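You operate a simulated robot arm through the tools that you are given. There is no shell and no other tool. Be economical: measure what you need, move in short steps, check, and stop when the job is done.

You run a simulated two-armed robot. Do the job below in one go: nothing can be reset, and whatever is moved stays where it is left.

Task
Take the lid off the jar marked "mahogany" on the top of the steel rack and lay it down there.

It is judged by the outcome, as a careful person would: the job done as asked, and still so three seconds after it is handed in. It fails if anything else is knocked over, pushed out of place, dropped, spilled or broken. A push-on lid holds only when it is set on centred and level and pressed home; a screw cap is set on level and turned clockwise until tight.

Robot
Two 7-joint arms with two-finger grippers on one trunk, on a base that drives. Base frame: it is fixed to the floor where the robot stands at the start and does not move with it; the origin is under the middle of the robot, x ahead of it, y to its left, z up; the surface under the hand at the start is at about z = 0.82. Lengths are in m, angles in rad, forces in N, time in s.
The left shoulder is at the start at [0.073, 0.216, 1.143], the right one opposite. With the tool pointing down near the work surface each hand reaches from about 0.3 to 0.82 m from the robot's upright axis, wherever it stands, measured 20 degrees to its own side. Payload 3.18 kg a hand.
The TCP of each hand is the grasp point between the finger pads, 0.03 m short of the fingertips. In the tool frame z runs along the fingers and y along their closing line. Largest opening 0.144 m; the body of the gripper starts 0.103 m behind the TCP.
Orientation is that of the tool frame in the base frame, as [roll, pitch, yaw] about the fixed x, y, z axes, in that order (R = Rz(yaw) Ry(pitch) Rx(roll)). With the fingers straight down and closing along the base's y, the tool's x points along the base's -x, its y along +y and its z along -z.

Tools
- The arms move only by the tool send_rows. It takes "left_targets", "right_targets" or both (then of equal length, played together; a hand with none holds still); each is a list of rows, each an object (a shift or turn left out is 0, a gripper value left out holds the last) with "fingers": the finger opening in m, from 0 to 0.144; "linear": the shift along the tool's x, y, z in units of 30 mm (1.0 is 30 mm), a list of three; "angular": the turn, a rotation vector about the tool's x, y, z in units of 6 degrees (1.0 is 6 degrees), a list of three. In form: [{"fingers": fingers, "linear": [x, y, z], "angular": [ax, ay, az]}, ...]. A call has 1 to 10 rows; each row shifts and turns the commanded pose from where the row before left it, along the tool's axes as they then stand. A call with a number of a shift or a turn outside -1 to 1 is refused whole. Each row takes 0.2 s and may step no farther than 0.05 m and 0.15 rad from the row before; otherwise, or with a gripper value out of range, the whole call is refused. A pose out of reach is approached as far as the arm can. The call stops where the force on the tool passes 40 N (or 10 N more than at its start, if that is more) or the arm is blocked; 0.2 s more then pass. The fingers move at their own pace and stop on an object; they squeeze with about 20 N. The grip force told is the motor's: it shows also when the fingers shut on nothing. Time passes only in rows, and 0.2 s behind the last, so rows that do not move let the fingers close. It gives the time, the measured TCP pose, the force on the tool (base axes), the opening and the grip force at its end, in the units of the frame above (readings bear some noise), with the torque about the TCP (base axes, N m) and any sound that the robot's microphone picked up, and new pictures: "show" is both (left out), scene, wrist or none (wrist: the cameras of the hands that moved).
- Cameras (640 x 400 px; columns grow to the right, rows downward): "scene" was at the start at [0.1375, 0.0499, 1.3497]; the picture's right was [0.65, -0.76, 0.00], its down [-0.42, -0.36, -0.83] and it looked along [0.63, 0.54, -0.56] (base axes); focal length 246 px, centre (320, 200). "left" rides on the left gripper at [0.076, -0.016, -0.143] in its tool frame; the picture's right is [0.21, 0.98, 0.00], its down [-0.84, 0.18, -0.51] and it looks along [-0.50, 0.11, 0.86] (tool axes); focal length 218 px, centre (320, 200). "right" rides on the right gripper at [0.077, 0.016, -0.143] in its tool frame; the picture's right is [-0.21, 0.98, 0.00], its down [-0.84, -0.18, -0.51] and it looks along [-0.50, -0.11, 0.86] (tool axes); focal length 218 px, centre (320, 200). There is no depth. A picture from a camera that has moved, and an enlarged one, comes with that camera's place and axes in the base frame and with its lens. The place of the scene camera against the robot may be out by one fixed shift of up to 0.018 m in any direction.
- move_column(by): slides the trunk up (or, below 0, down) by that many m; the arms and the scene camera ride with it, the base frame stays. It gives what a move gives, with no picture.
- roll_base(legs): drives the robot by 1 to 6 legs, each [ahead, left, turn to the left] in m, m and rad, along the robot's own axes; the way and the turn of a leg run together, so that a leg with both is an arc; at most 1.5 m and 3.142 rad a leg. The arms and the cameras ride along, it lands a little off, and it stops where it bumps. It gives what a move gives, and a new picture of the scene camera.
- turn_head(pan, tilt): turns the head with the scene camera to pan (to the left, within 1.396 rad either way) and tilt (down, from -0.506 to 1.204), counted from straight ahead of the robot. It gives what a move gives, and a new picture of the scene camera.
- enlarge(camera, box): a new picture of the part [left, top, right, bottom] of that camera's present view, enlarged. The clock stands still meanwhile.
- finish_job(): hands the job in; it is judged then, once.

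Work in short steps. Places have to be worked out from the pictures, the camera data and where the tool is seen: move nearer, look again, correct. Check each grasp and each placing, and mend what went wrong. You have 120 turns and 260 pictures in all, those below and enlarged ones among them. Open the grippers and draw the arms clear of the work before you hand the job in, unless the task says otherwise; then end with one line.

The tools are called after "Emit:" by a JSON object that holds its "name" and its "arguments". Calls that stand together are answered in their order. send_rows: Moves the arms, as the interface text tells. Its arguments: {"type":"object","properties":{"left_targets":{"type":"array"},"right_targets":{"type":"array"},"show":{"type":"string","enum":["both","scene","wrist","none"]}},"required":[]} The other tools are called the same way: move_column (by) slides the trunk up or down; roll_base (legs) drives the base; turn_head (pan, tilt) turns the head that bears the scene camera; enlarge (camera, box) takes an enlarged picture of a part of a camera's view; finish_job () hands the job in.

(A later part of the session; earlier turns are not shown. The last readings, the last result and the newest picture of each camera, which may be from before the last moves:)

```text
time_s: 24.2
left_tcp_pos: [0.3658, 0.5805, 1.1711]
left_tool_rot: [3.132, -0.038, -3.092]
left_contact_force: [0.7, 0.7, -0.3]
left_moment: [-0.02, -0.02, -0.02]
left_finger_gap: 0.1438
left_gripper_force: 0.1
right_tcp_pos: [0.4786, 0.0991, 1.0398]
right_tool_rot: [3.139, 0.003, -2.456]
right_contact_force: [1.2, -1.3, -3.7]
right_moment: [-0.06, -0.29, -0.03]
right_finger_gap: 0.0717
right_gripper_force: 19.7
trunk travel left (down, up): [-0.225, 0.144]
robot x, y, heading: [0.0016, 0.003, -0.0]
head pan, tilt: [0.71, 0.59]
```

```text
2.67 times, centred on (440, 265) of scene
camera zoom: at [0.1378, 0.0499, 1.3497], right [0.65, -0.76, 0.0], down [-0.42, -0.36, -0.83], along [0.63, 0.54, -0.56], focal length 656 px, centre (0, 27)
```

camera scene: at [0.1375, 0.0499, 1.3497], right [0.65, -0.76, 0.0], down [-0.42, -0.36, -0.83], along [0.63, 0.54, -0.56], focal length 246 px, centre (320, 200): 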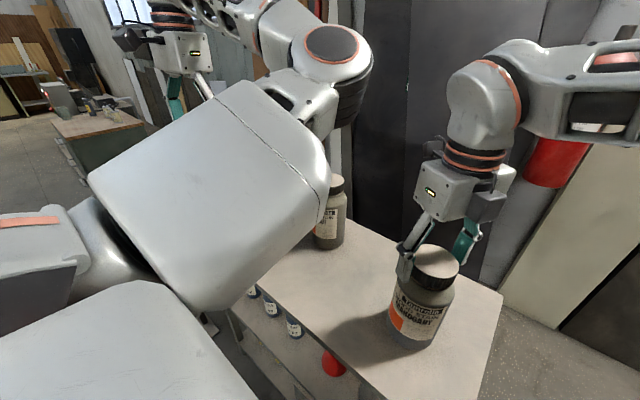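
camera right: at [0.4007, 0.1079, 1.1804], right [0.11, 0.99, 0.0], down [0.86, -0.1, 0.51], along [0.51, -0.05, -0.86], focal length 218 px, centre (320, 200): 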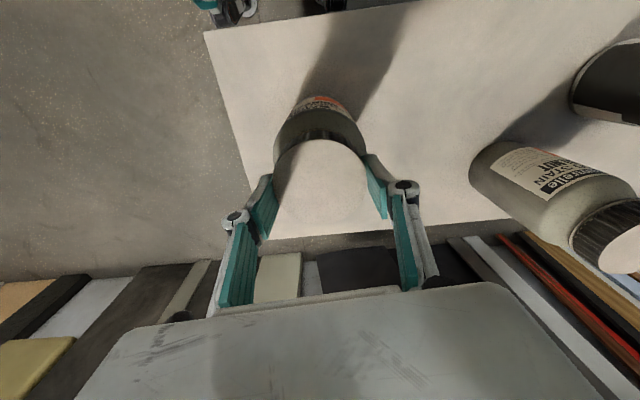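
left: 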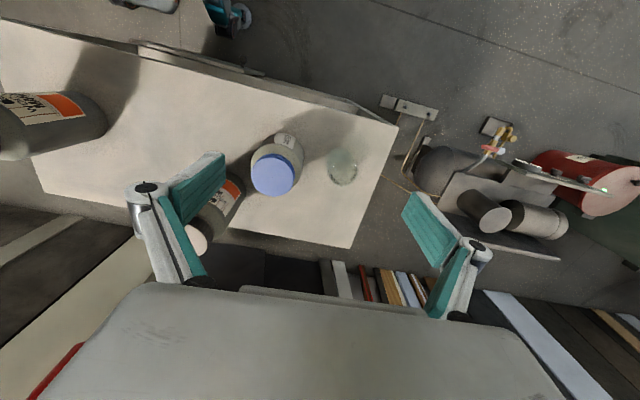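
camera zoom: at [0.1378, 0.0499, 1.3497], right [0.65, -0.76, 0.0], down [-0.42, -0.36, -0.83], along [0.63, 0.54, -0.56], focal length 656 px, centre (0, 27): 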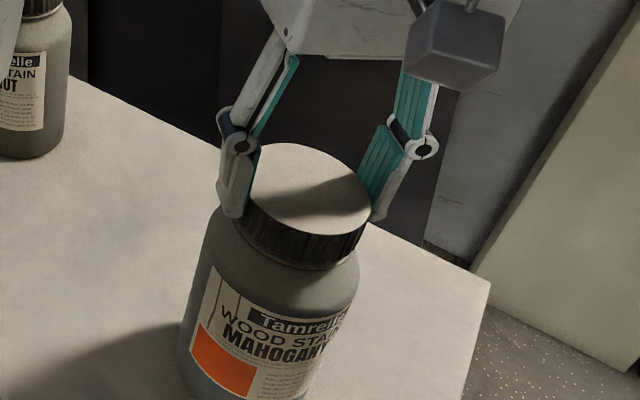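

With the hand pulling up slightly, the jar turned along about 15°; a slight downward bias keeps it still. I'll open, turn back clockwise (first half) at a slightly lower height.

Emit:
{"name": "send_rows", "arguments": {"right_targets": [{"fingers": 0.1}, {"linear": [0, 0, 0.05]}, {"angular": [0, 0, 1]}, {"angular": [0, 0, 1]}, {"angular": [0, 0, 1]}, {"angular": [0, 0, 1]}, {"angular": [0, 0, 1]}, {"angular": [0, 0, 1]}, {"angular": [0, 0, 1]}, {"angular": [0, 0, 1]}], "show": "none"}}

Emit:
{"name": "enlarge", "arguments": {"camera": "scene", "box": [370, 190, 510, 340]}}

Emit:
{"name": "send_rows", "arguments": {"right_targets": [{"angular": [0, 0, 1]}, {"angular": [0, 0, 1]}, {"angular": [0, 0, 1]}, {"angular": [0, 0, 1]}, {"angular": [0, 0, 1]}, {"angular": [0, 0, 1]}, {"angular": [0, 0, 1]}, {"angular": [0, 0, 1]}, {"angular": [0, 0, 1]}, {"angular": [0, 0, 1]}], "show": "wrist"}}

```text
time_s: 26.4
left_tcp_pos: [0.3636, 0.5819, 1.1706]
left_tool_rot: [3.131, -0.038, -3.093]
left_contact_force: [0.3, 0.6, 0.8]
left_moment: [0.01, -0.02, -0.02]
left_finger_gap: 0.144
left_gripper_force: 0.1
right_tcp_pos: [0.4777, 0.0998, 1.0377]
right_tool_rot: [3.138, 0.0, 2.984]
right_contact_force: [0.7, -0.5, 0.2]
right_moment: [0.02, 0.01, -0.03]
right_finger_gap: 0.1
right_gripper_force: 0.1
trunk travel left (down, up): [-0.225, 0.144]
robot x, y, heading: [0.002, 0.0031, 0.005]
head pan, tilt: [0.71, 0.59]
```

```text
2.67 times, centred on (440, 265) of scene
camera zoom: at [0.1375, 0.0499, 1.3497], right [0.65, -0.76, 0.0], down [-0.42, -0.36, -0.83], along [0.63, 0.54, -0.56], focal length 656 px, centre (0, 27)
```

zoom: 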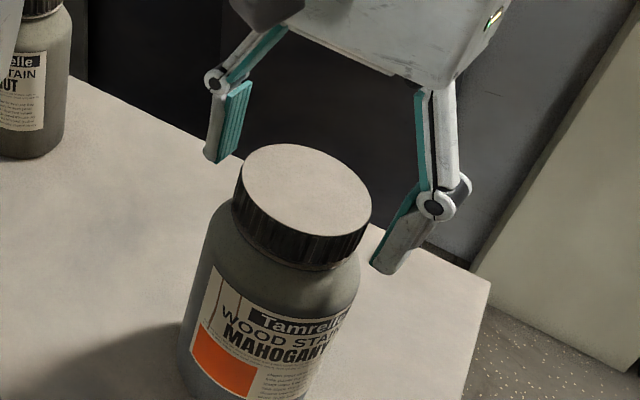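

```text
time_s: 28.6
left_tcp_pos: [0.3636, 0.5813, 1.171]
left_tool_rot: [3.131, -0.037, -3.092]
left_contact_force: [0.6, 0.2, -0.1]
left_moment: [0.0, 0.03, 0.02]
left_finger_gap: 0.1443
left_gripper_force: 0.1
right_tcp_pos: [0.4793, 0.1009, 1.0364]
right_tool_rot: [3.141, -0.003, 1.938]
right_contact_force: [0.6, -0.2, 0.6]
right_moment: [-0.01, -0.01, -0.02]
right_finger_gap: 0.1001
right_gripper_force: 0.2
trunk travel left (down, up): [-0.225, 0.144]
robot x, y, heading: [0.0032, 0.002, 0.001]
head pan, tilt: [0.71, 0.59]
camera right: at [0.466, 0.1769, 1.1796], right [0.99, 0.16, 0.0], down [0.13, -0.85, 0.5], along [0.08, -0.5, -0.86], focal length 218 px, centre (320, 200)
```

right: 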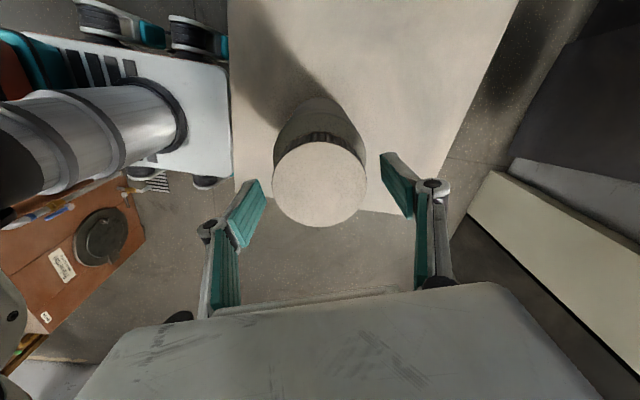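

Continue clockwise open for more range, then close on the cap.

Emit:
{"name": "send_rows", "arguments": {"right_targets": [{"angular": [0, 0, 1]}, {"angular": [0, 0, 1]}, {"angular": [0, 0, 1]}, {"angular": [0, 0, 1]}, {"angular": [0, 0, 1]}, {"angular": [0, 0, 1]}, {"angular": [0, 0, 1]}, {"angular": [0, 0, 1]}, {"angular": [0, 0, 1]}, {"angular": [0, 0, 1]}], "show": "none"}}

Emit:
{"name": "send_rows", "arguments": {"right_targets": [{"fingers": 0.06}, {}, {}], "show": "wrist"}}

Emit:
{"name": "enlarge", "arguments": {"camera": "scene", "box": [370, 190, 510, 340]}}

```text
time_s: 30.8
left_tcp_pos: [0.3638, 0.5812, 1.171]
left_tool_rot: [3.132, -0.038, -3.093]
left_contact_force: [0.7, 0.3, 0.6]
left_moment: [-0.02, 0.0, -0.01]
left_finger_gap: 0.1442
left_gripper_force: 0.1
right_tcp_pos: [0.4792, 0.1006, 1.0379]
right_tool_rot: [-3.14, -0.002, 0.89]
right_contact_force: [0.0, 0.4, 0.7]
right_moment: [-0.01, -0.01, -0.03]
right_finger_gap: 0.0998
right_gripper_force: 0.0
trunk travel left (down, up): [-0.225, 0.144]
robot x, y, heading: [0.0028, -0.0001, 0.003]
head pan, tilt: [0.71, 0.59]
```

```text
time_s: 31.6
left_tcp_pos: [0.365, 0.5814, 1.1711]
left_tool_rot: [3.129, -0.038, -3.094]
left_contact_force: [-0.9, 0.7, 0.3]
left_moment: [0.01, 0.01, -0.03]
left_finger_gap: 0.144
left_gripper_force: 0.1
right_tcp_pos: [0.4796, 0.0992, 1.0361]
right_tool_rot: [-3.14, -0.004, 0.892]
right_contact_force: [2.3, -1.1, 2.5]
right_moment: [-0.03, -0.07, -0.02]
right_finger_gap: 0.076
right_gripper_force: 19.9
trunk travel left (down, up): [-0.225, 0.144]
robot x, y, heading: [0.001, -0.0024, 0.0]
head pan, tilt: [0.71, 0.59]
camera right: at [0.5394, 0.1486, 1.1793], right [0.63, -0.78, 0.0], down [-0.67, -0.55, 0.5], along [-0.39, -0.32, -0.86], focal length 218 px, centre (320, 200)
```

right: 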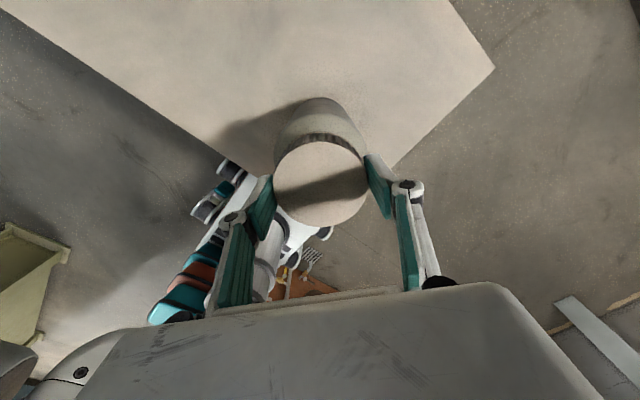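

```text
2.67 times, centred on (440, 265) of scene
camera zoom: at [0.1375, 0.0498, 1.3498], right [0.65, -0.76, 0.0], down [-0.42, -0.36, -0.83], along [0.63, 0.54, -0.56], focal length 656 px, centre (0, 27)
```

zoom: 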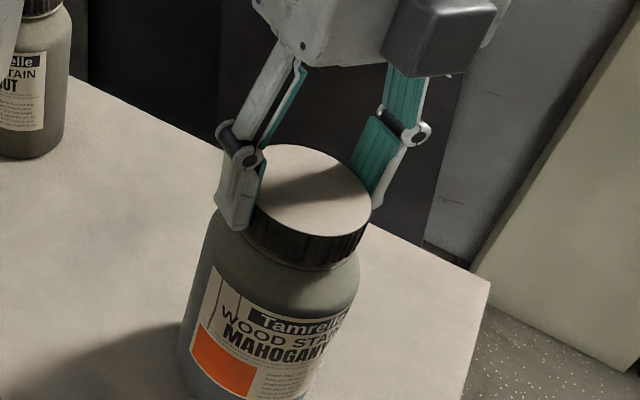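

Gap varies 0.072–0.077 with the grip angle (faceted cap) but stays constant during turns, so there's no slip and the cap truly turns. Turn counter-clockwise again.

Emit:
{"name": "send_rows", "arguments": {"right_targets": [{"angular": [0, 0, -1], "linear": [0, 0, 0.03]}, {"angular": [0, 0, -1]}, {"angular": [0, 0, -1]}, {"angular": [0, 0, -1]}, {"angular": [0, 0, -1]}, {"angular": [0, 0, -1]}, {"angular": [0, 0, -1]}, {"angular": [0, 0, -1]}, {"angular": [0, 0, -1]}, {"angular": [0, 0, -1]}], "show": "none"}}

Emit:
{"name": "enlarge", "arguments": {"camera": "scene", "box": [370, 190, 510, 340]}}

```text
time_s: 33.8
left_tcp_pos: [0.3637, 0.5808, 1.1724]
left_tool_rot: [3.13, -0.039, -3.094]
left_contact_force: [-0.3, 0.0, 0.2]
left_moment: [0.01, 0.0, 0.02]
left_finger_gap: 0.144
left_gripper_force: 0.1
right_tcp_pos: [0.4778, 0.1001, 1.0372]
right_tool_rot: [3.14, -0.004, 1.941]
right_contact_force: [1.7, 0.2, 13.8]
right_moment: [-0.08, 0.03, -0.03]
right_finger_gap: 0.076
right_gripper_force: 19.9
trunk travel left (down, up): [-0.225, 0.144]
robot x, y, heading: [-0.0009, -0.0011, 0.002]
head pan, tilt: [0.71, 0.59]
```

```text
2.67 times, centred on (440, 265) of scene
camera zoom: at [0.1368, 0.0497, 1.3498], right [0.65, -0.76, 0.0], down [-0.42, -0.36, -0.83], along [0.63, 0.54, -0.56], focal length 656 px, centre (0, 27)
```

zoom: 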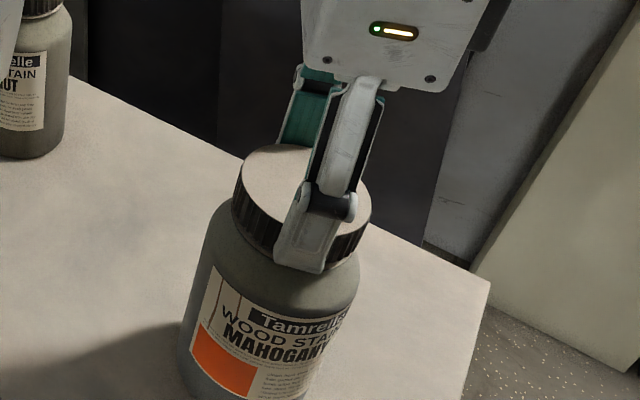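

The jar held still and the upward push rose to 14 N – the cap is climbing its thread. Continue, letting the hand follow up.

Emit:
{"name": "send_rows", "arguments": {"right_targets": [{"angular": [0, 0, -1], "linear": [0, 0, -0.03]}, {"angular": [0, 0, -1]}, {"angular": [0, 0, -1]}, {"angular": [0, 0, -1]}, {"angular": [0, 0, -1]}, {"angular": [0, 0, -1]}, {"angular": [0, 0, -1]}, {"angular": [0, 0, -1]}, {"angular": [0, 0, -1]}, {"angular": [0, 0, -1]}], "show": "none"}}

Emit:
{"name": "enlarge", "arguments": {"camera": "scene", "box": [370, 190, 510, 340]}}

```text
time_s: 36.0
left_tcp_pos: [0.3633, 0.5821, 1.1708]
left_tool_rot: [3.132, -0.038, -3.092]
left_contact_force: [-0.8, -0.2, -0.2]
left_moment: [0.01, 0.0, -0.01]
left_finger_gap: 0.1439
left_gripper_force: 0.1
right_tcp_pos: [0.4794, 0.1, 1.0377]
right_tool_rot: [3.139, -0.001, 2.99]
right_contact_force: [-1.2, -0.6, 0.3]
right_moment: [-0.02, -0.01, -0.06]
right_finger_gap: 0.0757
right_gripper_force: 19.9
trunk travel left (down, up): [-0.225, 0.144]
robot x, y, heading: [-0.0024, 0.0046, -0.002]
head pan, tilt: [0.71, 0.59]
```

```text
2.67 times, centred on (440, 265) of scene
camera zoom: at [0.1375, 0.0499, 1.3497], right [0.65, -0.76, 0.0], down [-0.42, -0.36, -0.83], along [0.63, 0.54, -0.56], focal length 656 px, centre (0, 27)
```

zoom: 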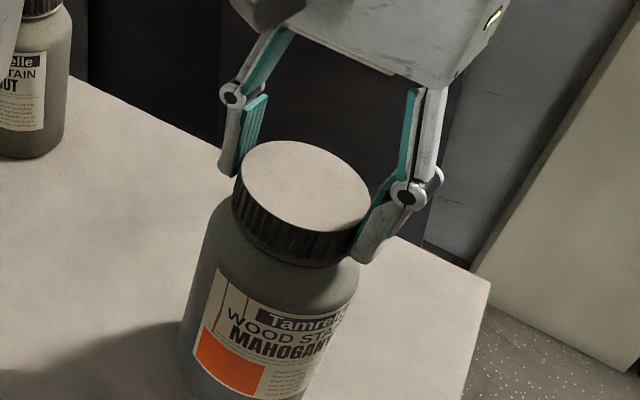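

The force is back to zero and the lid edge looks higher. I'll press ~1.5 mm down for bias and use the remaining ~40° of wrist range.

Emit:
{"name": "send_rows", "arguments": {"right_targets": [{"angular": [0, 0, -1], "linear": [0, 0, 0.05]}, {"angular": [0, 0, -1]}, {"angular": [0, 0, -1]}, {"angular": [0, 0, -1]}, {"angular": [0, 0, -1]}, {"angular": [0, 0, -1]}, {"angular": [0, 0, -1]}, {"angular": [0, 0, -1]}], "show": "none"}}

Emit:
{"name": "enlarge", "arguments": {"camera": "scene", "box": [370, 190, 510, 340]}}

```text
time_s: 37.8
left_tcp_pos: [0.3636, 0.581, 1.1714]
left_tool_rot: [3.128, -0.039, -3.093]
left_contact_force: [-0.5, 0.3, 0.2]
left_moment: [0.02, 0.0, 0.0]
left_finger_gap: 0.1437
left_gripper_force: 0.1
right_tcp_pos: [0.4792, 0.0998, 1.0361]
right_tool_rot: [3.14, 0.004, -2.457]
right_contact_force: [1.6, -0.3, 1.0]
right_moment: [0.0, -0.03, -0.02]
right_finger_gap: 0.0757
right_gripper_force: 19.9
trunk travel left (down, up): [-0.225, 0.144]
robot x, y, heading: [-0.0001, -0.0008, 0.0]
head pan, tilt: [0.71, 0.59]
```

```text
2.67 times, centred on (440, 265) of scene
camera zoom: at [0.1377, 0.0501, 1.3497], right [0.65, -0.76, 0.0], down [-0.42, -0.36, -0.83], along [0.63, 0.54, -0.56], focal length 656 px, centre (0, 27)
```

zoom: 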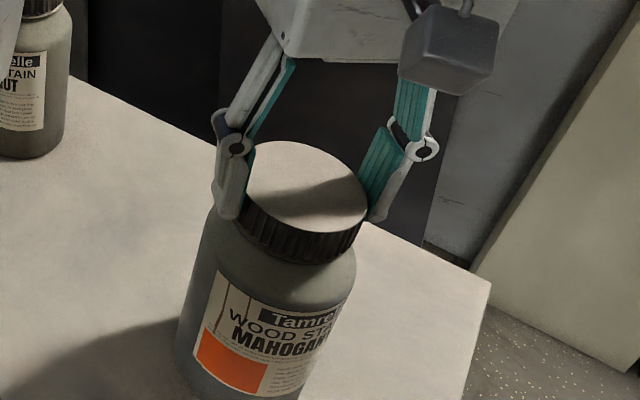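

Pressing down gave no reaction now (1 N), suggesting the cap has come free of the thread. Test a 6 mm lift in small steps.

Emit:
{"name": "send_rows", "arguments": {"right_targets": [{"linear": [0, 0, -0.1]}, {"linear": [0, 0, -0.1]}, {}], "show": "none"}}

Emit:
{"name": "enlarge", "arguments": {"camera": "scene", "box": [370, 190, 510, 340]}}

```text
time_s: 38.6
left_tcp_pos: [0.3641, 0.5817, 1.1712]
left_tool_rot: [3.132, -0.04, -3.093]
left_contact_force: [-0.2, 0.6, -0.4]
left_moment: [0.04, -0.03, 0.0]
left_finger_gap: 0.1443
left_gripper_force: 0.1
right_tcp_pos: [0.4789, 0.101, 1.0409]
right_tool_rot: [3.141, 0.004, -2.457]
right_contact_force: [1.3, 0.9, -1.0]
right_moment: [0.04, -0.02, 0.03]
right_finger_gap: 0.0754
right_gripper_force: 20.1
trunk travel left (down, up): [-0.225, 0.144]
robot x, y, heading: [0.0002, -0.0024, -0.001]
head pan, tilt: [0.71, 0.59]
```

```text
2.67 times, centred on (440, 265) of scene
camera zoom: at [0.1376, 0.05, 1.3497], right [0.65, -0.76, 0.0], down [-0.42, -0.36, -0.83], along [0.63, 0.54, -0.56], focal length 656 px, centre (0, 27)
```

zoom: 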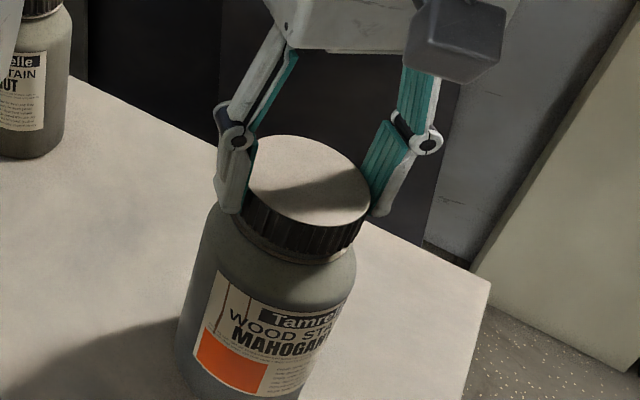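

The cap is rising off the jar with only 1 N of load and the neck is showing. I'll lift it well clear straight up.

Emit:
{"name": "send_rows", "arguments": {"right_targets": [{"linear": [0, 0, -0.3]}, {"linear": [0, 0, -0.5]}, {"linear": [0, 0, -1]}, {"linear": [0, 0, -1]}, {}]}}

Emit:
{"name": "enlarge", "arguments": {"camera": "scene", "box": [330, 160, 530, 370]}}

```text
time_s: 39.8
left_tcp_pos: [0.3641, 0.5817, 1.1704]
left_tool_rot: [3.13, -0.037, -3.093]
left_contact_force: [0.3, -0.1, 0.3]
left_moment: [-0.02, 0.03, 0.0]
left_finger_gap: 0.1441
left_gripper_force: 0.0
right_tcp_pos: [0.479, 0.0991, 1.0656]
right_tool_rot: [3.14, 0.009, -2.464]
right_contact_force: [-0.8, 0.3, 0.6]
right_moment: [0.0, 0.0, 0.02]
right_finger_gap: 0.0751
right_gripper_force: 20.4
right hand out of reach, approached as far as the arm can: row 3, 4
trunk travel left (down, up): [-0.225, 0.144]
robot x, y, heading: [-0.0017, 0.0012, -0.005]
head pan, tilt: [0.71, 0.59]
camera scene: at [0.1375, 0.0499, 1.3497], right [0.65, -0.76, 0.0], down [-0.42, -0.36, -0.83], along [0.63, 0.54, -0.56], focal length 246 px, centre (320, 200)
camera right: at [0.4074, 0.0631, 1.2059], right [-0.45, 0.89, 0.0], down [0.77, 0.39, 0.51], along [0.46, 0.24, -0.86], focal length 218 px, centre (320, 200)
```

scene: 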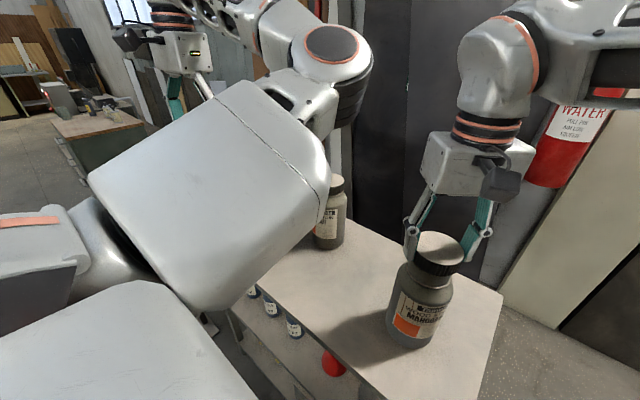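
right: 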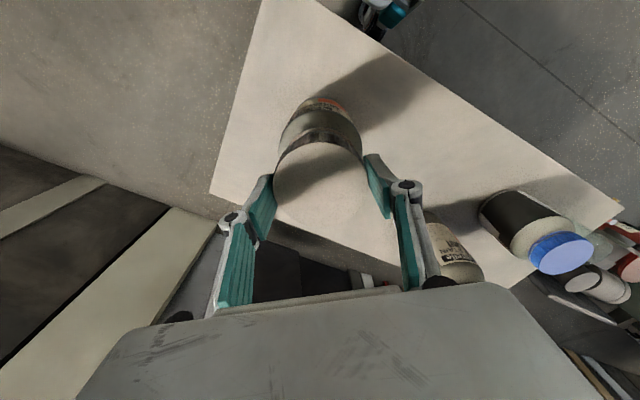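

```text
1.90 times, centred on (430, 265) of scene
camera zoom: at [0.1375, 0.0499, 1.3497], right [0.65, -0.76, 0.0], down [-0.42, -0.36, -0.83], along [0.63, 0.54, -0.56], focal length 468 px, centre (110, 76)
```

zoom: 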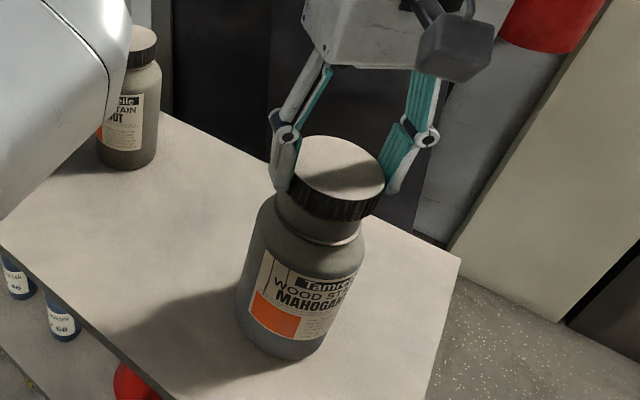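

The cap is free; the lift was limited by the wrist angle. I'll turn back a little while rising, still directly above the jar.

Emit:
{"name": "send_rows", "arguments": {"right_targets": [{"angular": [0, 0, 1]}, {"angular": [0, 0, 1], "linear": [0, 0, -0.3]}, {"linear": [0, 0, -0.8]}, {"linear": [0, 0, -0.8]}, {}], "show": "wrist"}}

Emit:
{"name": "enlarge", "arguments": {"camera": "scene", "box": [330, 150, 550, 370]}}

```text
time_s: 41.0
left_tcp_pos: [0.3635, 0.5809, 1.1717]
left_tool_rot: [3.13, -0.04, -3.093]
left_contact_force: [-0.1, 0.5, 0.5]
left_moment: [-0.02, 0.02, -0.02]
left_finger_gap: 0.1439
left_gripper_force: 0.1
right_tcp_pos: [0.4787, 0.0986, 1.1226]
right_tool_rot: [3.138, 0.003, -2.667]
right_contact_force: [-0.1, -0.3, -0.7]
right_moment: [0.0, 0.0, 0.0]
right_finger_gap: 0.0755
right_gripper_force: 20.0
trunk travel left (down, up): [-0.225, 0.144]
robot x, y, heading: [0.0005, -0.0011, -0.002]
head pan, tilt: [0.71, 0.59]
camera right: at [0.4032, 0.0787, 1.2639], right [-0.26, 0.97, 0.0], down [0.83, 0.22, 0.51], along [0.49, 0.14, -0.86], focal length 218 px, centre (320, 200)
```

right: 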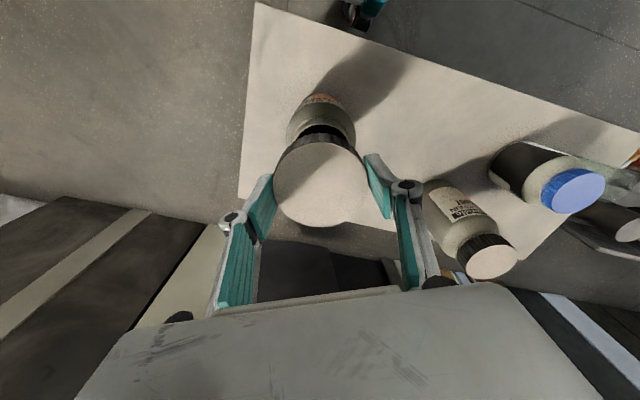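

```text
1.82 times, centred on (440, 260) of scene
camera zoom: at [0.1378, 0.0499, 1.3496], right [0.65, -0.76, 0.0], down [-0.42, -0.36, -0.83], along [0.63, 0.54, -0.56], focal length 447 px, centre (102, 91)
```

zoom: 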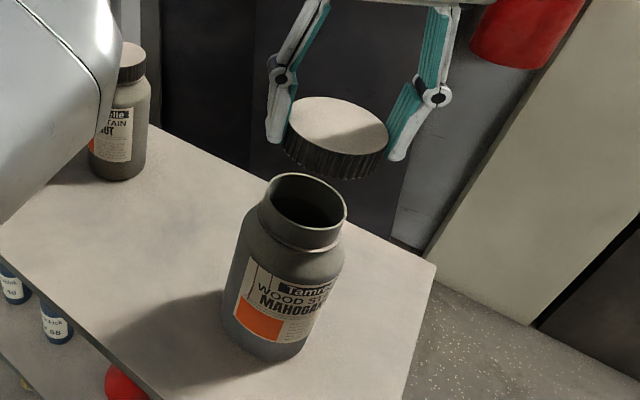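

Cap off, jar standing. The rack top spans x 0.34–0.69, y from −0.035; free spot at about (0.615, 0.03), surface about z 0.825. I'll carry the cap over there at height.

Emit:
{"name": "send_rows", "arguments": {"right_targets": [{"linear": [-0.6, -0.82, 0]}, {"linear": [-0.6, -0.82, 0]}, {"linear": [-0.6, -0.82, 0]}, {"linear": [-0.6, -0.82, 0]}, {"linear": [-0.6, -0.82, 0]}, {}]}}

```text
time_s: 42.4
left_tcp_pos: [0.3646, 0.5823, 1.1714]
left_tool_rot: [3.131, -0.04, -3.094]
left_contact_force: [-0.2, 0.4, 0.4]
left_moment: [0.0, 0.03, -0.01]
left_finger_gap: 0.1439
left_gripper_force: 0.1
right_tcp_pos: [0.5075, 0.084, 1.1239]
right_tool_rot: [3.138, 0.007, -2.673]
right_contact_force: [-0.1, -0.2, -0.1]
right_moment: [0.0, 0.03, -0.04]
right_finger_gap: 0.0753
right_gripper_force: 19.9
right hand out of reach, approached as far as the arm can: row 1, 2, 3, 4, 5
trunk travel left (down, up): [-0.225, 0.144]
robot x, y, heading: [-0.0017, -0.0006, -0.001]
head pan, tilt: [0.71, 0.59]
camera scene: at [0.1374, 0.05, 1.3497], right [0.65, -0.76, 0.0], down [-0.42, -0.36, -0.83], along [0.63, 0.54, -0.56], focal length 246 px, centre (320, 200)
camera right: at [0.4304, 0.0644, 1.2641], right [-0.25, 0.97, 0.01], down [0.83, 0.21, 0.51], along [0.49, 0.14, -0.86], focal length 218 px, centre (320, 200)
```

scene: 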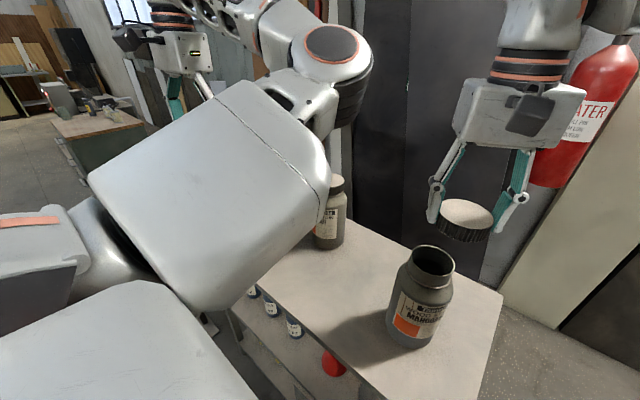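
right: 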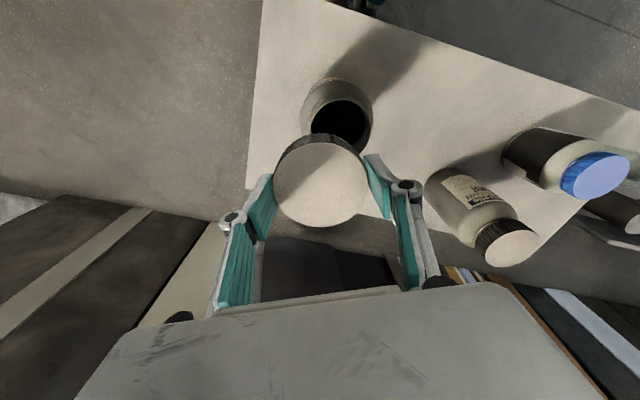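

The wrist limit again; I'll turn the hand 24° clockwise, then move on along x and −y.

Emit:
{"name": "send_rows", "arguments": {"right_targets": [{"angular": [0, 0, 1]}, {"angular": [0, 0, 1]}, {"angular": [0, 0, 1]}, {"angular": [0, 0, 1]}, {"linear": [-0.9, -0.45, 0]}, {"linear": [-0.9, -0.45, 0]}, {"linear": [-0.9, -0.45, 0]}, {"linear": [-0.9, -0.45, 0]}, {}]}}

```text
time_s: 44.4
left_tcp_pos: [0.3645, 0.5818, 1.1701]
left_tool_rot: [3.13, -0.039, -3.092]
left_contact_force: [-0.5, -0.2, 0.0]
left_moment: [-0.02, 0.0, -0.04]
left_finger_gap: 0.144
left_gripper_force: 0.0
right_tcp_pos: [0.6156, 0.0329, 1.1347]
right_tool_rot: [3.104, 0.008, -3.102]
right_contact_force: [-0.3, 0.0, -0.2]
right_moment: [-0.01, 0.0, 0.01]
right_finger_gap: 0.0743
right_gripper_force: 20.0
right hand out of reach, approached as far as the arm can: row 8
trunk travel left (down, up): [-0.225, 0.144]
robot x, y, heading: [0.0047, -0.0006, 0.001]
head pan, tilt: [0.71, 0.59]
camera scene: at [0.1373, 0.05, 1.3498], right [0.65, -0.76, 0.0], down [-0.42, -0.36, -0.83], along [0.63, 0.54, -0.56], focal length 246 px, centre (320, 200)
camera right: at [0.5367, 0.0419, 1.2766], right [0.17, 0.98, 0.04], down [0.85, -0.17, 0.51], along [0.5, -0.06, -0.86], focal length 218 px, centre (320, 200)
```

scene: 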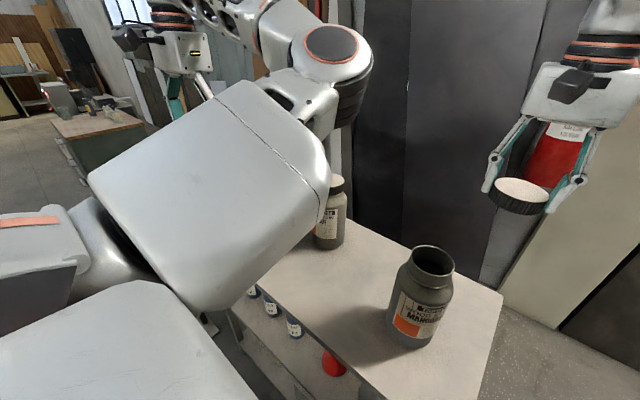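
right: 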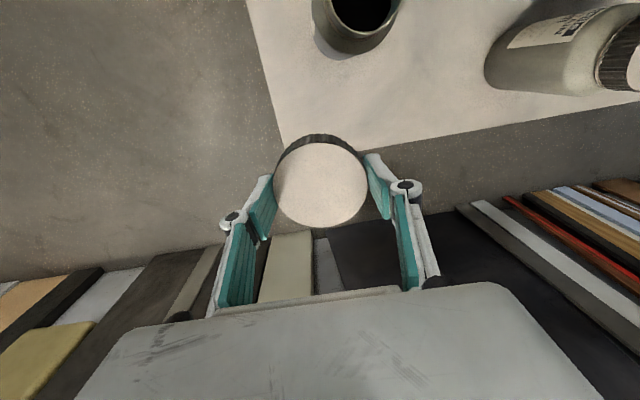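

I judge the jar mouth at about (0.49, 0.10) and the rack's far corner at x≈0.67–0.69, so I'll set the cap at about (0.60, 0.035). The wrist camera would come near the jar in this hand angle, so I descend only to TCP≈0.99, levelling the tool, then look and turn the camera away.

Emit:
{"name": "send_rows", "arguments": {"right_targets": [{"linear": [0.25, 0, 0.6], "angular": [0.35, 0, 0]}, {"linear": [0.25, 0, 0.8]}, {"linear": [0, 0, 0.9]}, {"linear": [0, 0, 0.9]}, {"linear": [0, 0, 0.9]}, {"linear": [0, 0, 0.7]}, {}]}}

```text
time_s: 46.0
left_tcp_pos: [0.3636, 0.5821, 1.1719]
left_tool_rot: [3.132, -0.038, -3.094]
left_contact_force: [0.1, 0.8, 0.1]
left_moment: [-0.03, -0.01, 0.0]
left_finger_gap: 0.1439
left_gripper_force: 0.1
right_tcp_pos: [0.5951, 0.0379, 0.976]
right_tool_rot: [-3.109, 0.002, -3.087]
right_contact_force: [0.0, 0.0, -0.1]
right_moment: [-0.01, -0.02, -0.01]
right_finger_gap: 0.0741
right_gripper_force: 20.2
trunk travel left (down, up): [-0.225, 0.144]
robot x, y, heading: [-0.0018, 0.0006, -0.001]
head pan, tilt: [0.71, 0.59]
camera scene: at [0.1372, 0.0499, 1.3498], right [0.65, -0.76, 0.0], down [-0.42, -0.36, -0.83], along [0.63, 0.54, -0.56], focal length 246 px, centre (320, 200)
camera right: at [0.5168, 0.0549, 1.1178], right [0.16, 0.99, -0.03], down [0.85, -0.12, 0.51], along [0.5, -0.11, -0.86], focal length 218 px, centre (320, 200)
```

scene: 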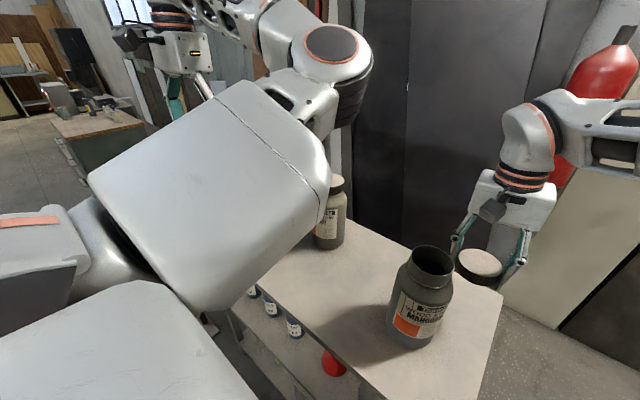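
right: 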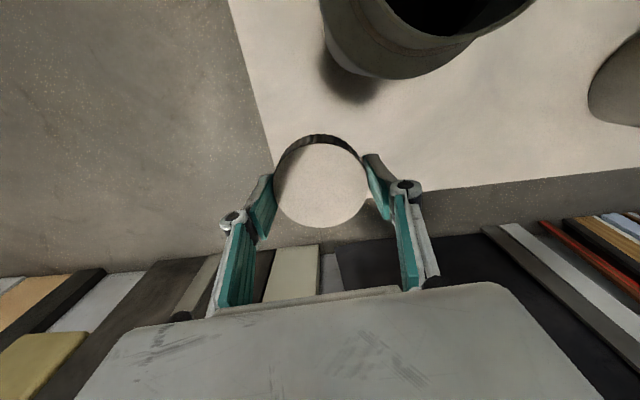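

Rack edges check out at x≈0.70 and y≈−0.037. I'll level the small roll, turn the hand 24° counter-clockwise so the camera swings away from the jar, and shift 10 mm farther from it.

Emit:
{"name": "send_rows", "arguments": {"right_targets": [{"angular": [-0.3, 0, 0], "linear": [-0.4, -0.2, 0]}, {"angular": [0, 0, -1]}, {"angular": [0, 0, -1]}, {"angular": [0, 0, -1]}, {"angular": [0, 0, -1]}, {}]}}

```text
time_s: 47.4
left_tcp_pos: [0.3644, 0.5817, 1.171]
left_tool_rot: [3.132, -0.037, -3.093]
left_contact_force: [0.9, -0.2, -0.6]
left_moment: [0.03, -0.02, 0.0]
left_finger_gap: 0.144
left_gripper_force: 0.1
right_tcp_pos: [0.6092, 0.0324, 0.977]
right_tool_rot: [-3.14, 0.001, -2.771]
right_contact_force: [-1.1, -0.7, 0.0]
right_moment: [0.0, 0.0, 0.01]
right_finger_gap: 0.074
right_gripper_force: 20.4
right hand out of reach, approached as far as the arm can: row 5
trunk travel left (down, up): [-0.225, 0.144]
robot x, y, heading: [-0.001, -0.0, -0.004]
head pan, tilt: [0.71, 0.59]
camera scene: at [0.1375, 0.05, 1.3497], right [0.65, -0.76, 0.0], down [-0.42, -0.36, -0.83], along [0.63, 0.54, -0.56], focal length 246 px, centre (320, 200)
camera right: at [0.5306, 0.0205, 1.1192], right [-0.16, 0.99, 0.0], down [0.85, 0.14, 0.51], along [0.5, 0.08, -0.86], focal length 218 px, centre (320, 200)
```

scene: 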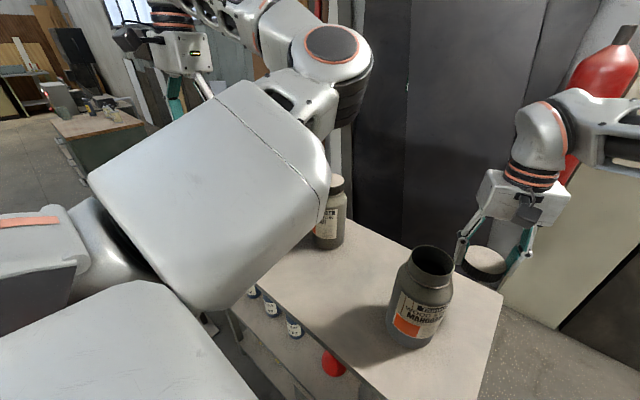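
right: 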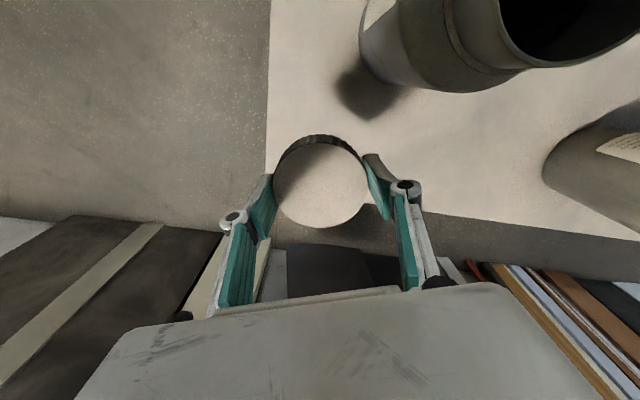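

Descend 45 mm and turn a bit more counter-clockwise for extra camera clearance.

Emit:
{"name": "send_rows", "arguments": {"right_targets": [{"linear": [0, 0, 0.5]}, {"linear": [0, 0, 0.5], "angular": [0, 0, -1]}, {"linear": [0, 0, 0.5], "angular": [0, 0, -1]}, {}]}}

Emit:
{"name": "enlarge", "arguments": {"camera": "scene", "box": [380, 170, 580, 370]}}

```text
time_s: 48.4
left_tcp_pos: [0.3639, 0.5817, 1.1712]
left_tool_rot: [3.131, -0.039, -3.093]
left_contact_force: [-0.6, 0.2, 0.2]
left_moment: [0.0, 0.0, 0.01]
left_finger_gap: 0.144
left_gripper_force: 0.0
right_tcp_pos: [0.6082, 0.0332, 0.9556]
right_tool_rot: [-3.139, 0.003, -2.721]
right_contact_force: [-0.5, -0.2, -0.2]
right_moment: [-0.03, -0.01, 0.0]
right_finger_gap: 0.0738
right_gripper_force: 20.3
right hand out of reach, approached as far as the arm can: row 2, 3
trunk travel left (down, up): [-0.225, 0.144]
robot x, y, heading: [-0.0007, 0.0012, 0.002]
head pan, tilt: [0.71, 0.59]
camera scene: at [0.1374, 0.0499, 1.3497], right [0.65, -0.76, 0.0], down [-0.42, -0.36, -0.83], along [0.63, 0.54, -0.56], focal length 246 px, centre (320, 200)
camera right: at [0.5304, 0.0162, 1.0969], right [-0.21, 0.98, 0.0], down [0.84, 0.18, 0.51], along [0.5, 0.11, -0.86], focal length 218 px, centre (320, 200)
```

scene: 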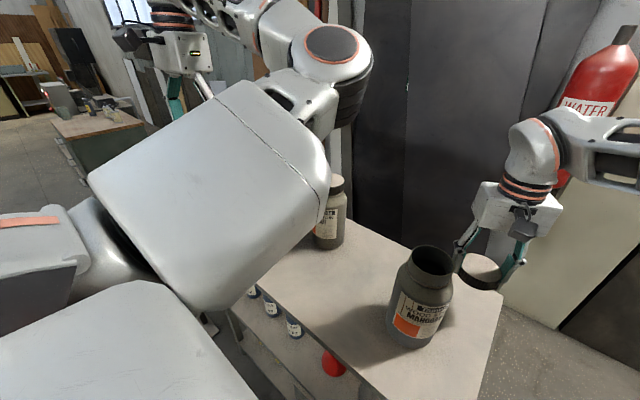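
right: 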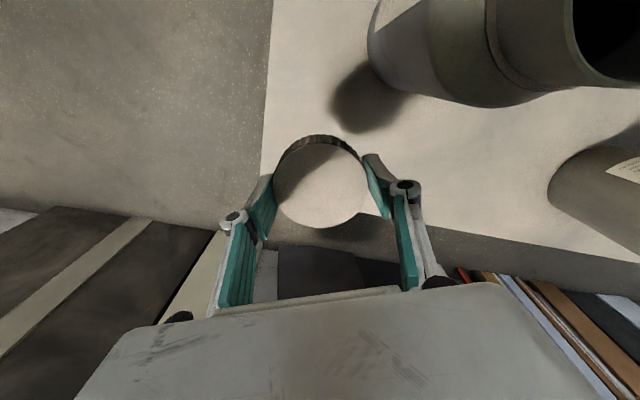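

```text
2.00 times, centred on (480, 270) of scene
camera zoom: at [0.1374, 0.0499, 1.3497], right [0.65, -0.76, 0.0], down [-0.42, -0.36, -0.83], along [0.63, 0.54, -0.56], focal length 492 px, centre (0, 60)
```

zoom: 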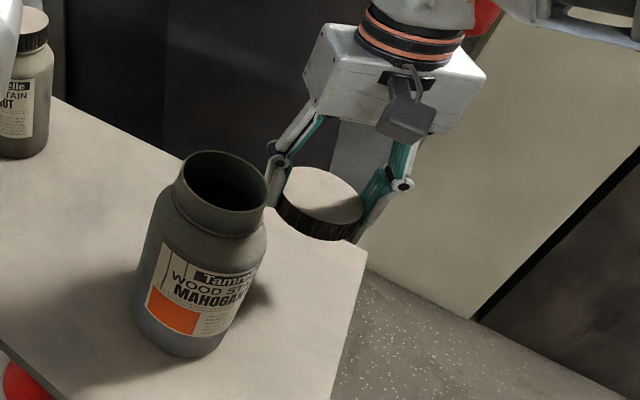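

Clear of the jar. Descend to about TCP 0.88 at this angle.

Emit:
{"name": "send_rows", "arguments": {"right_targets": [{"linear": [0, 0, 0.6]}, {"linear": [0, 0, 0.6]}, {"linear": [0, 0, 0.6]}, {"linear": [0, 0, 0.6]}, {}]}}

Emit:
{"name": "enlarge", "arguments": {"camera": "scene", "box": [380, 190, 560, 370]}}

```text
time_s: 49.6
left_tcp_pos: [0.3648, 0.5828, 1.1715]
left_tool_rot: [3.13, -0.04, -3.093]
left_contact_force: [0.5, -0.1, 0.3]
left_moment: [-0.04, -0.02, 0.0]
left_finger_gap: 0.1442
left_gripper_force: 0.1
right_tcp_pos: [0.6065, 0.0324, 0.8843]
right_tool_rot: [-3.14, 0.003, -2.72]
right_contact_force: [0.4, -0.5, -0.2]
right_moment: [-0.02, -0.01, 0.01]
right_finger_gap: 0.0738
right_gripper_force: 19.9
trunk travel left (down, up): [-0.225, 0.144]
robot x, y, heading: [0.0055, 0.0005, -0.004]
head pan, tilt: [0.71, 0.59]
camera scene: at [0.1373, 0.0499, 1.3498], right [0.65, -0.76, 0.0], down [-0.42, -0.36, -0.83], along [0.63, 0.54, -0.56], focal length 246 px, centre (320, 200)
camera right: at [0.5304, 0.0163, 1.025], right [-0.21, 0.98, 0.0], down [0.84, 0.18, 0.51], along [0.5, 0.11, -0.86], focal length 218 px, centre (320, 200)
```

scene: 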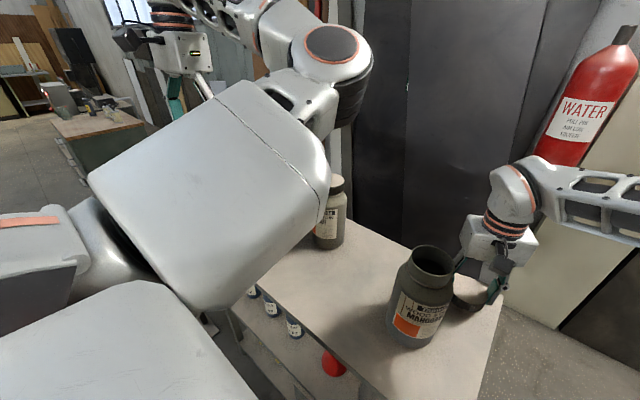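
right: 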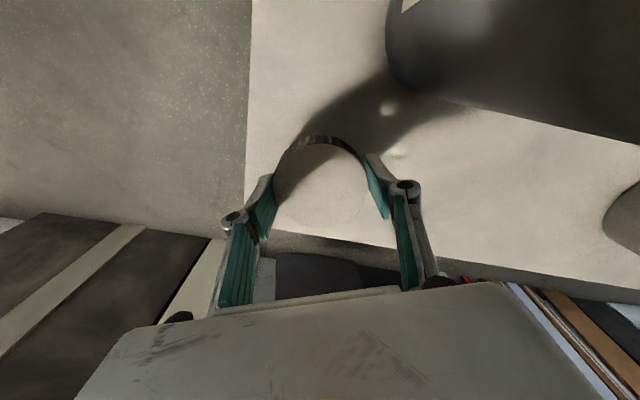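

```text
2.22 times, centred on (470, 280) of scene
camera zoom: at [0.1373, 0.0499, 1.3498], right [0.65, -0.76, 0.0], down [-0.42, -0.36, -0.83], along [0.63, 0.54, -0.56], focal length 547 px, centre (-13, 22)
```

zoom: 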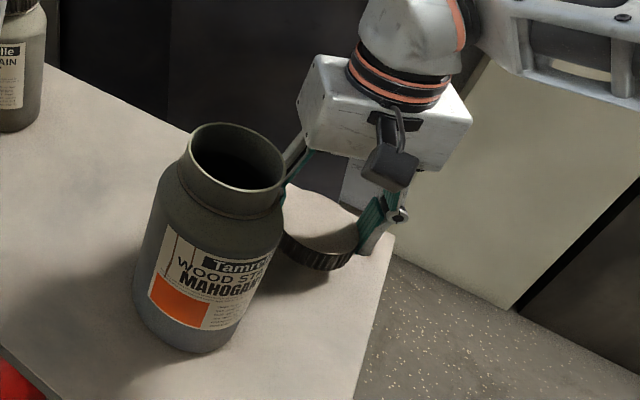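

Close to the surface now. I'll lower in small steps until contact shows in the force.

Emit:
{"name": "send_rows", "arguments": {"right_targets": [{"linear": [0, 0, 0.2]}, {"linear": [0, 0, 0.1]}, {"linear": [0, 0, 0.1]}, {}], "show": "none"}}

Emit:
{"name": "enlarge", "arguments": {"camera": "scene", "box": [420, 230, 540, 350]}}

```text
time_s: 50.6
left_tcp_pos: [0.3636, 0.5812, 1.1705]
left_tool_rot: [3.132, -0.04, -3.093]
left_contact_force: [1.1, -0.8, 0.1]
left_moment: [0.03, 0.01, -0.02]
left_finger_gap: 0.1441
left_gripper_force: 0.1
right_tcp_pos: [0.6089, 0.0321, 0.8712]
right_tool_rot: [3.141, 0.001, -2.721]
right_contact_force: [0.5, 0.3, 0.4]
right_moment: [0.01, 0.0, -0.02]
right_finger_gap: 0.0734
right_gripper_force: 20.4
trunk travel left (down, up): [-0.225, 0.144]
robot x, y, heading: [0.0018, -0.0028, 0.003]
head pan, tilt: [0.71, 0.59]
```

```text
3.33 times, centred on (480, 290) of scene
camera zoom: at [0.1374, 0.0499, 1.3497], right [0.65, -0.76, 0.0], down [-0.42, -0.36, -0.83], along [0.63, 0.54, -0.56], focal length 820 px, centre (-213, -100)
```

zoom: 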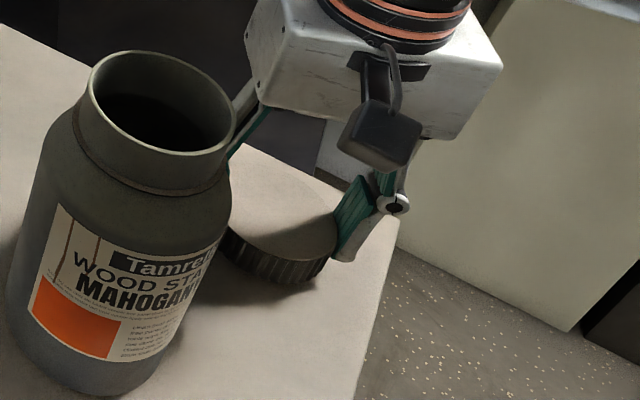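

No contact yet; shadow gap still visible. Continue down in 3 mm steps.

Emit:
{"name": "send_rows", "arguments": {"right_targets": [{"linear": [0, 0, 0.1]}, {"linear": [0, 0, 0.1]}, {"linear": [0, 0, 0.1]}, {}], "show": "none"}}

Emit:
{"name": "enlarge", "arguments": {"camera": "scene", "box": [420, 230, 540, 350]}}

```text
time_s: 51.6
left_tcp_pos: [0.3636, 0.5814, 1.1706]
left_tool_rot: [3.13, -0.037, -3.092]
left_contact_force: [-0.4, -0.1, 0.2]
left_moment: [-0.02, 0.01, 0.03]
left_finger_gap: 0.144
left_gripper_force: 0.0
right_tcp_pos: [0.6069, 0.0316, 0.8606]
right_tool_rot: [-3.14, 0.002, -2.721]
right_contact_force: [0.2, -0.3, 1.0]
right_moment: [0.04, 0.03, 0.0]
right_finger_gap: 0.0734
right_gripper_force: 19.9
trunk travel left (down, up): [-0.225, 0.144]
robot x, y, heading: [0.0001, -0.0005, 0.003]
head pan, tilt: [0.71, 0.59]
```

```text
3.33 times, centred on (480, 290) of scene
camera zoom: at [0.1374, 0.0499, 1.3497], right [0.65, -0.76, 0.0], down [-0.42, -0.36, -0.83], along [0.63, 0.54, -0.56], focal length 820 px, centre (-213, -100)
```

zoom: 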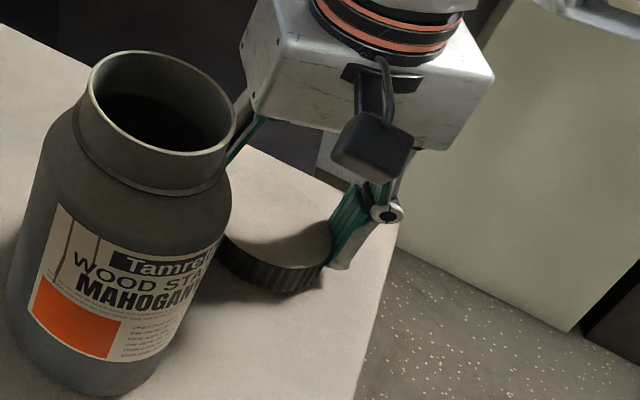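

Emit:
{"name": "send_rows", "arguments": {"right_targets": [{"linear": [0, 0, 0.1]}, {"linear": [0, 0, 0.07]}, {}], "show": "none"}}

Emit:
{"name": "enlarge", "arguments": {"camera": "scene", "box": [420, 230, 540, 350]}}

```text
time_s: 52.4
left_tcp_pos: [0.3644, 0.5816, 1.1707]
left_tool_rot: [3.13, -0.038, -3.094]
left_contact_force: [-0.2, -0.3, 0.5]
left_moment: [0.02, 0.0, 0.0]
left_finger_gap: 0.1441
left_gripper_force: 0.1
right_tcp_pos: [0.6079, 0.0329, 0.8555]
right_tool_rot: [-3.139, 0.003, -2.722]
right_contact_force: [-0.2, 0.3, 0.6]
right_moment: [0.01, -0.03, 0.04]
right_finger_gap: 0.0729
right_gripper_force: 19.4
trunk travel left (down, up): [-0.225, 0.144]
robot x, y, heading: [-0.0016, 0.0007, -0.0]
head pan, tilt: [0.71, 0.59]
```

```text
3.33 times, centred on (480, 290) of scene
camera zoom: at [0.1375, 0.0499, 1.3497], right [0.65, -0.76, 0.0], down [-0.42, -0.36, -0.83], along [0.63, 0.54, -0.56], focal length 820 px, centre (-213, -100)
```

zoom: 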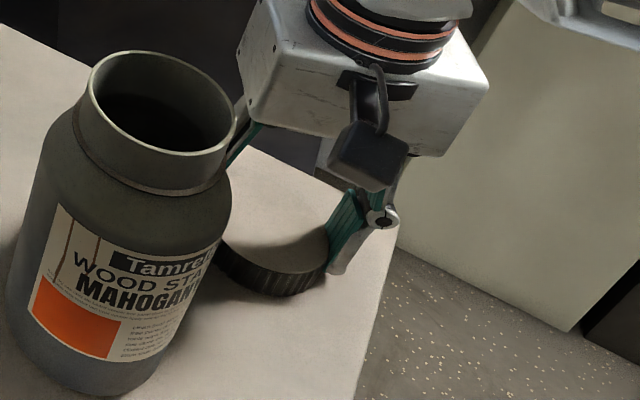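

Still no load; keep lowering gently.

Emit:
{"name": "send_rows", "arguments": {"right_targets": [{"linear": [0, 0, 0.08]}, {"linear": [0, 0, 0.08]}, {}], "show": "none"}}

Emit:
{"name": "enlarge", "arguments": {"camera": "scene", "box": [420, 230, 540, 350]}}

```text
time_s: 53.2
left_tcp_pos: [0.3627, 0.5815, 1.1715]
left_tool_rot: [3.13, -0.037, -3.094]
left_contact_force: [0.0, 0.1, 0.6]
left_moment: [-0.04, 0.01, 0.0]
left_finger_gap: 0.1441
left_gripper_force: 0.1
right_tcp_pos: [0.6082, 0.0317, 0.8538]
right_tool_rot: [-3.138, 0.004, -2.721]
right_contact_force: [0.0, 1.3, 18.8]
right_moment: [0.07, 0.2, -0.19]
right_finger_gap: 0.0731
right_gripper_force: 19.7
trunk travel left (down, up): [-0.225, 0.144]
robot x, y, heading: [-0.0, -0.0017, 0.001]
head pan, tilt: [0.71, 0.59]
```

```text
3.33 times, centred on (480, 290) of scene
camera zoom: at [0.1358, 0.0498, 1.3503], right [0.65, -0.76, 0.0], down [-0.42, -0.36, -0.83], along [0.63, 0.54, -0.56], focal length 820 px, centre (-213, -100)
```

zoom: 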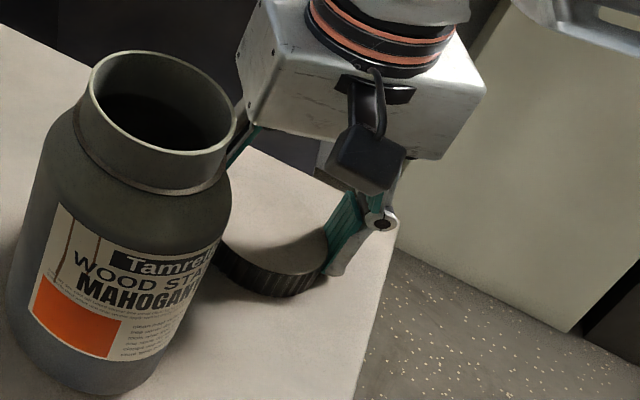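

Contact (19 N up) at TCP 0.854: the cap rests on the rack. I'll relieve the press slightly and open the fingers modestly.

Emit:
{"name": "send_rows", "arguments": {"right_targets": [{"linear": [0, 0, -0.06]}, {"fingers": 0.08}, {"fingers": 0.096}, {}], "show": "wrist"}}

Emit:
{"name": "enlarge", "arguments": {"camera": "scene", "box": [420, 230, 540, 350]}}

```text
time_s: 54.2
left_tcp_pos: [0.3649, 0.5826, 1.1711]
left_tool_rot: [3.131, -0.039, -3.093]
left_contact_force: [0.0, -0.6, 0.0]
left_moment: [-0.02, -0.02, 0.01]
left_finger_gap: 0.1439
left_gripper_force: 0.0
right_tcp_pos: [0.6068, 0.0332, 0.8536]
right_tool_rot: [-3.141, 0.0, -2.721]
right_contact_force: [0.0, -0.9, -0.7]
right_moment: [-0.01, 0.01, -0.04]
right_finger_gap: 0.096
right_gripper_force: 0.0
trunk travel left (down, up): [-0.225, 0.144]
robot x, y, heading: [0.0013, -0.0002, 0.004]
head pan, tilt: [0.71, 0.59]
camera right: at [0.5303, 0.0164, 0.9946], right [-0.21, 0.98, 0.0], down [0.84, 0.18, 0.51], along [0.5, 0.11, -0.86], focal length 218 px, centre (320, 200)
```

right: 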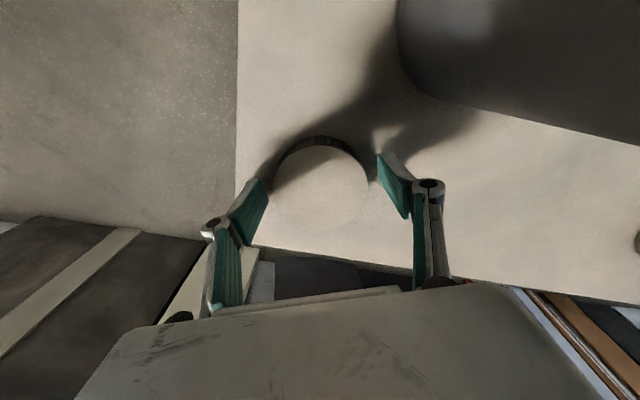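

```text
3.33 times, centred on (480, 290) of scene
camera zoom: at [0.1374, 0.0499, 1.3497], right [0.65, -0.76, 0.0], down [-0.42, -0.36, -0.83], along [0.63, 0.54, -0.56], focal length 820 px, centre (-213, -100)
```

zoom: 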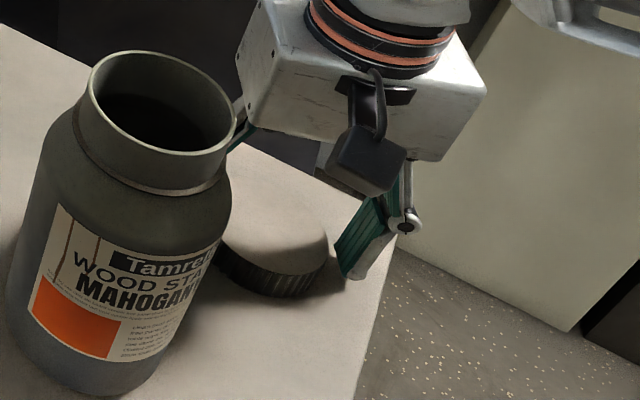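

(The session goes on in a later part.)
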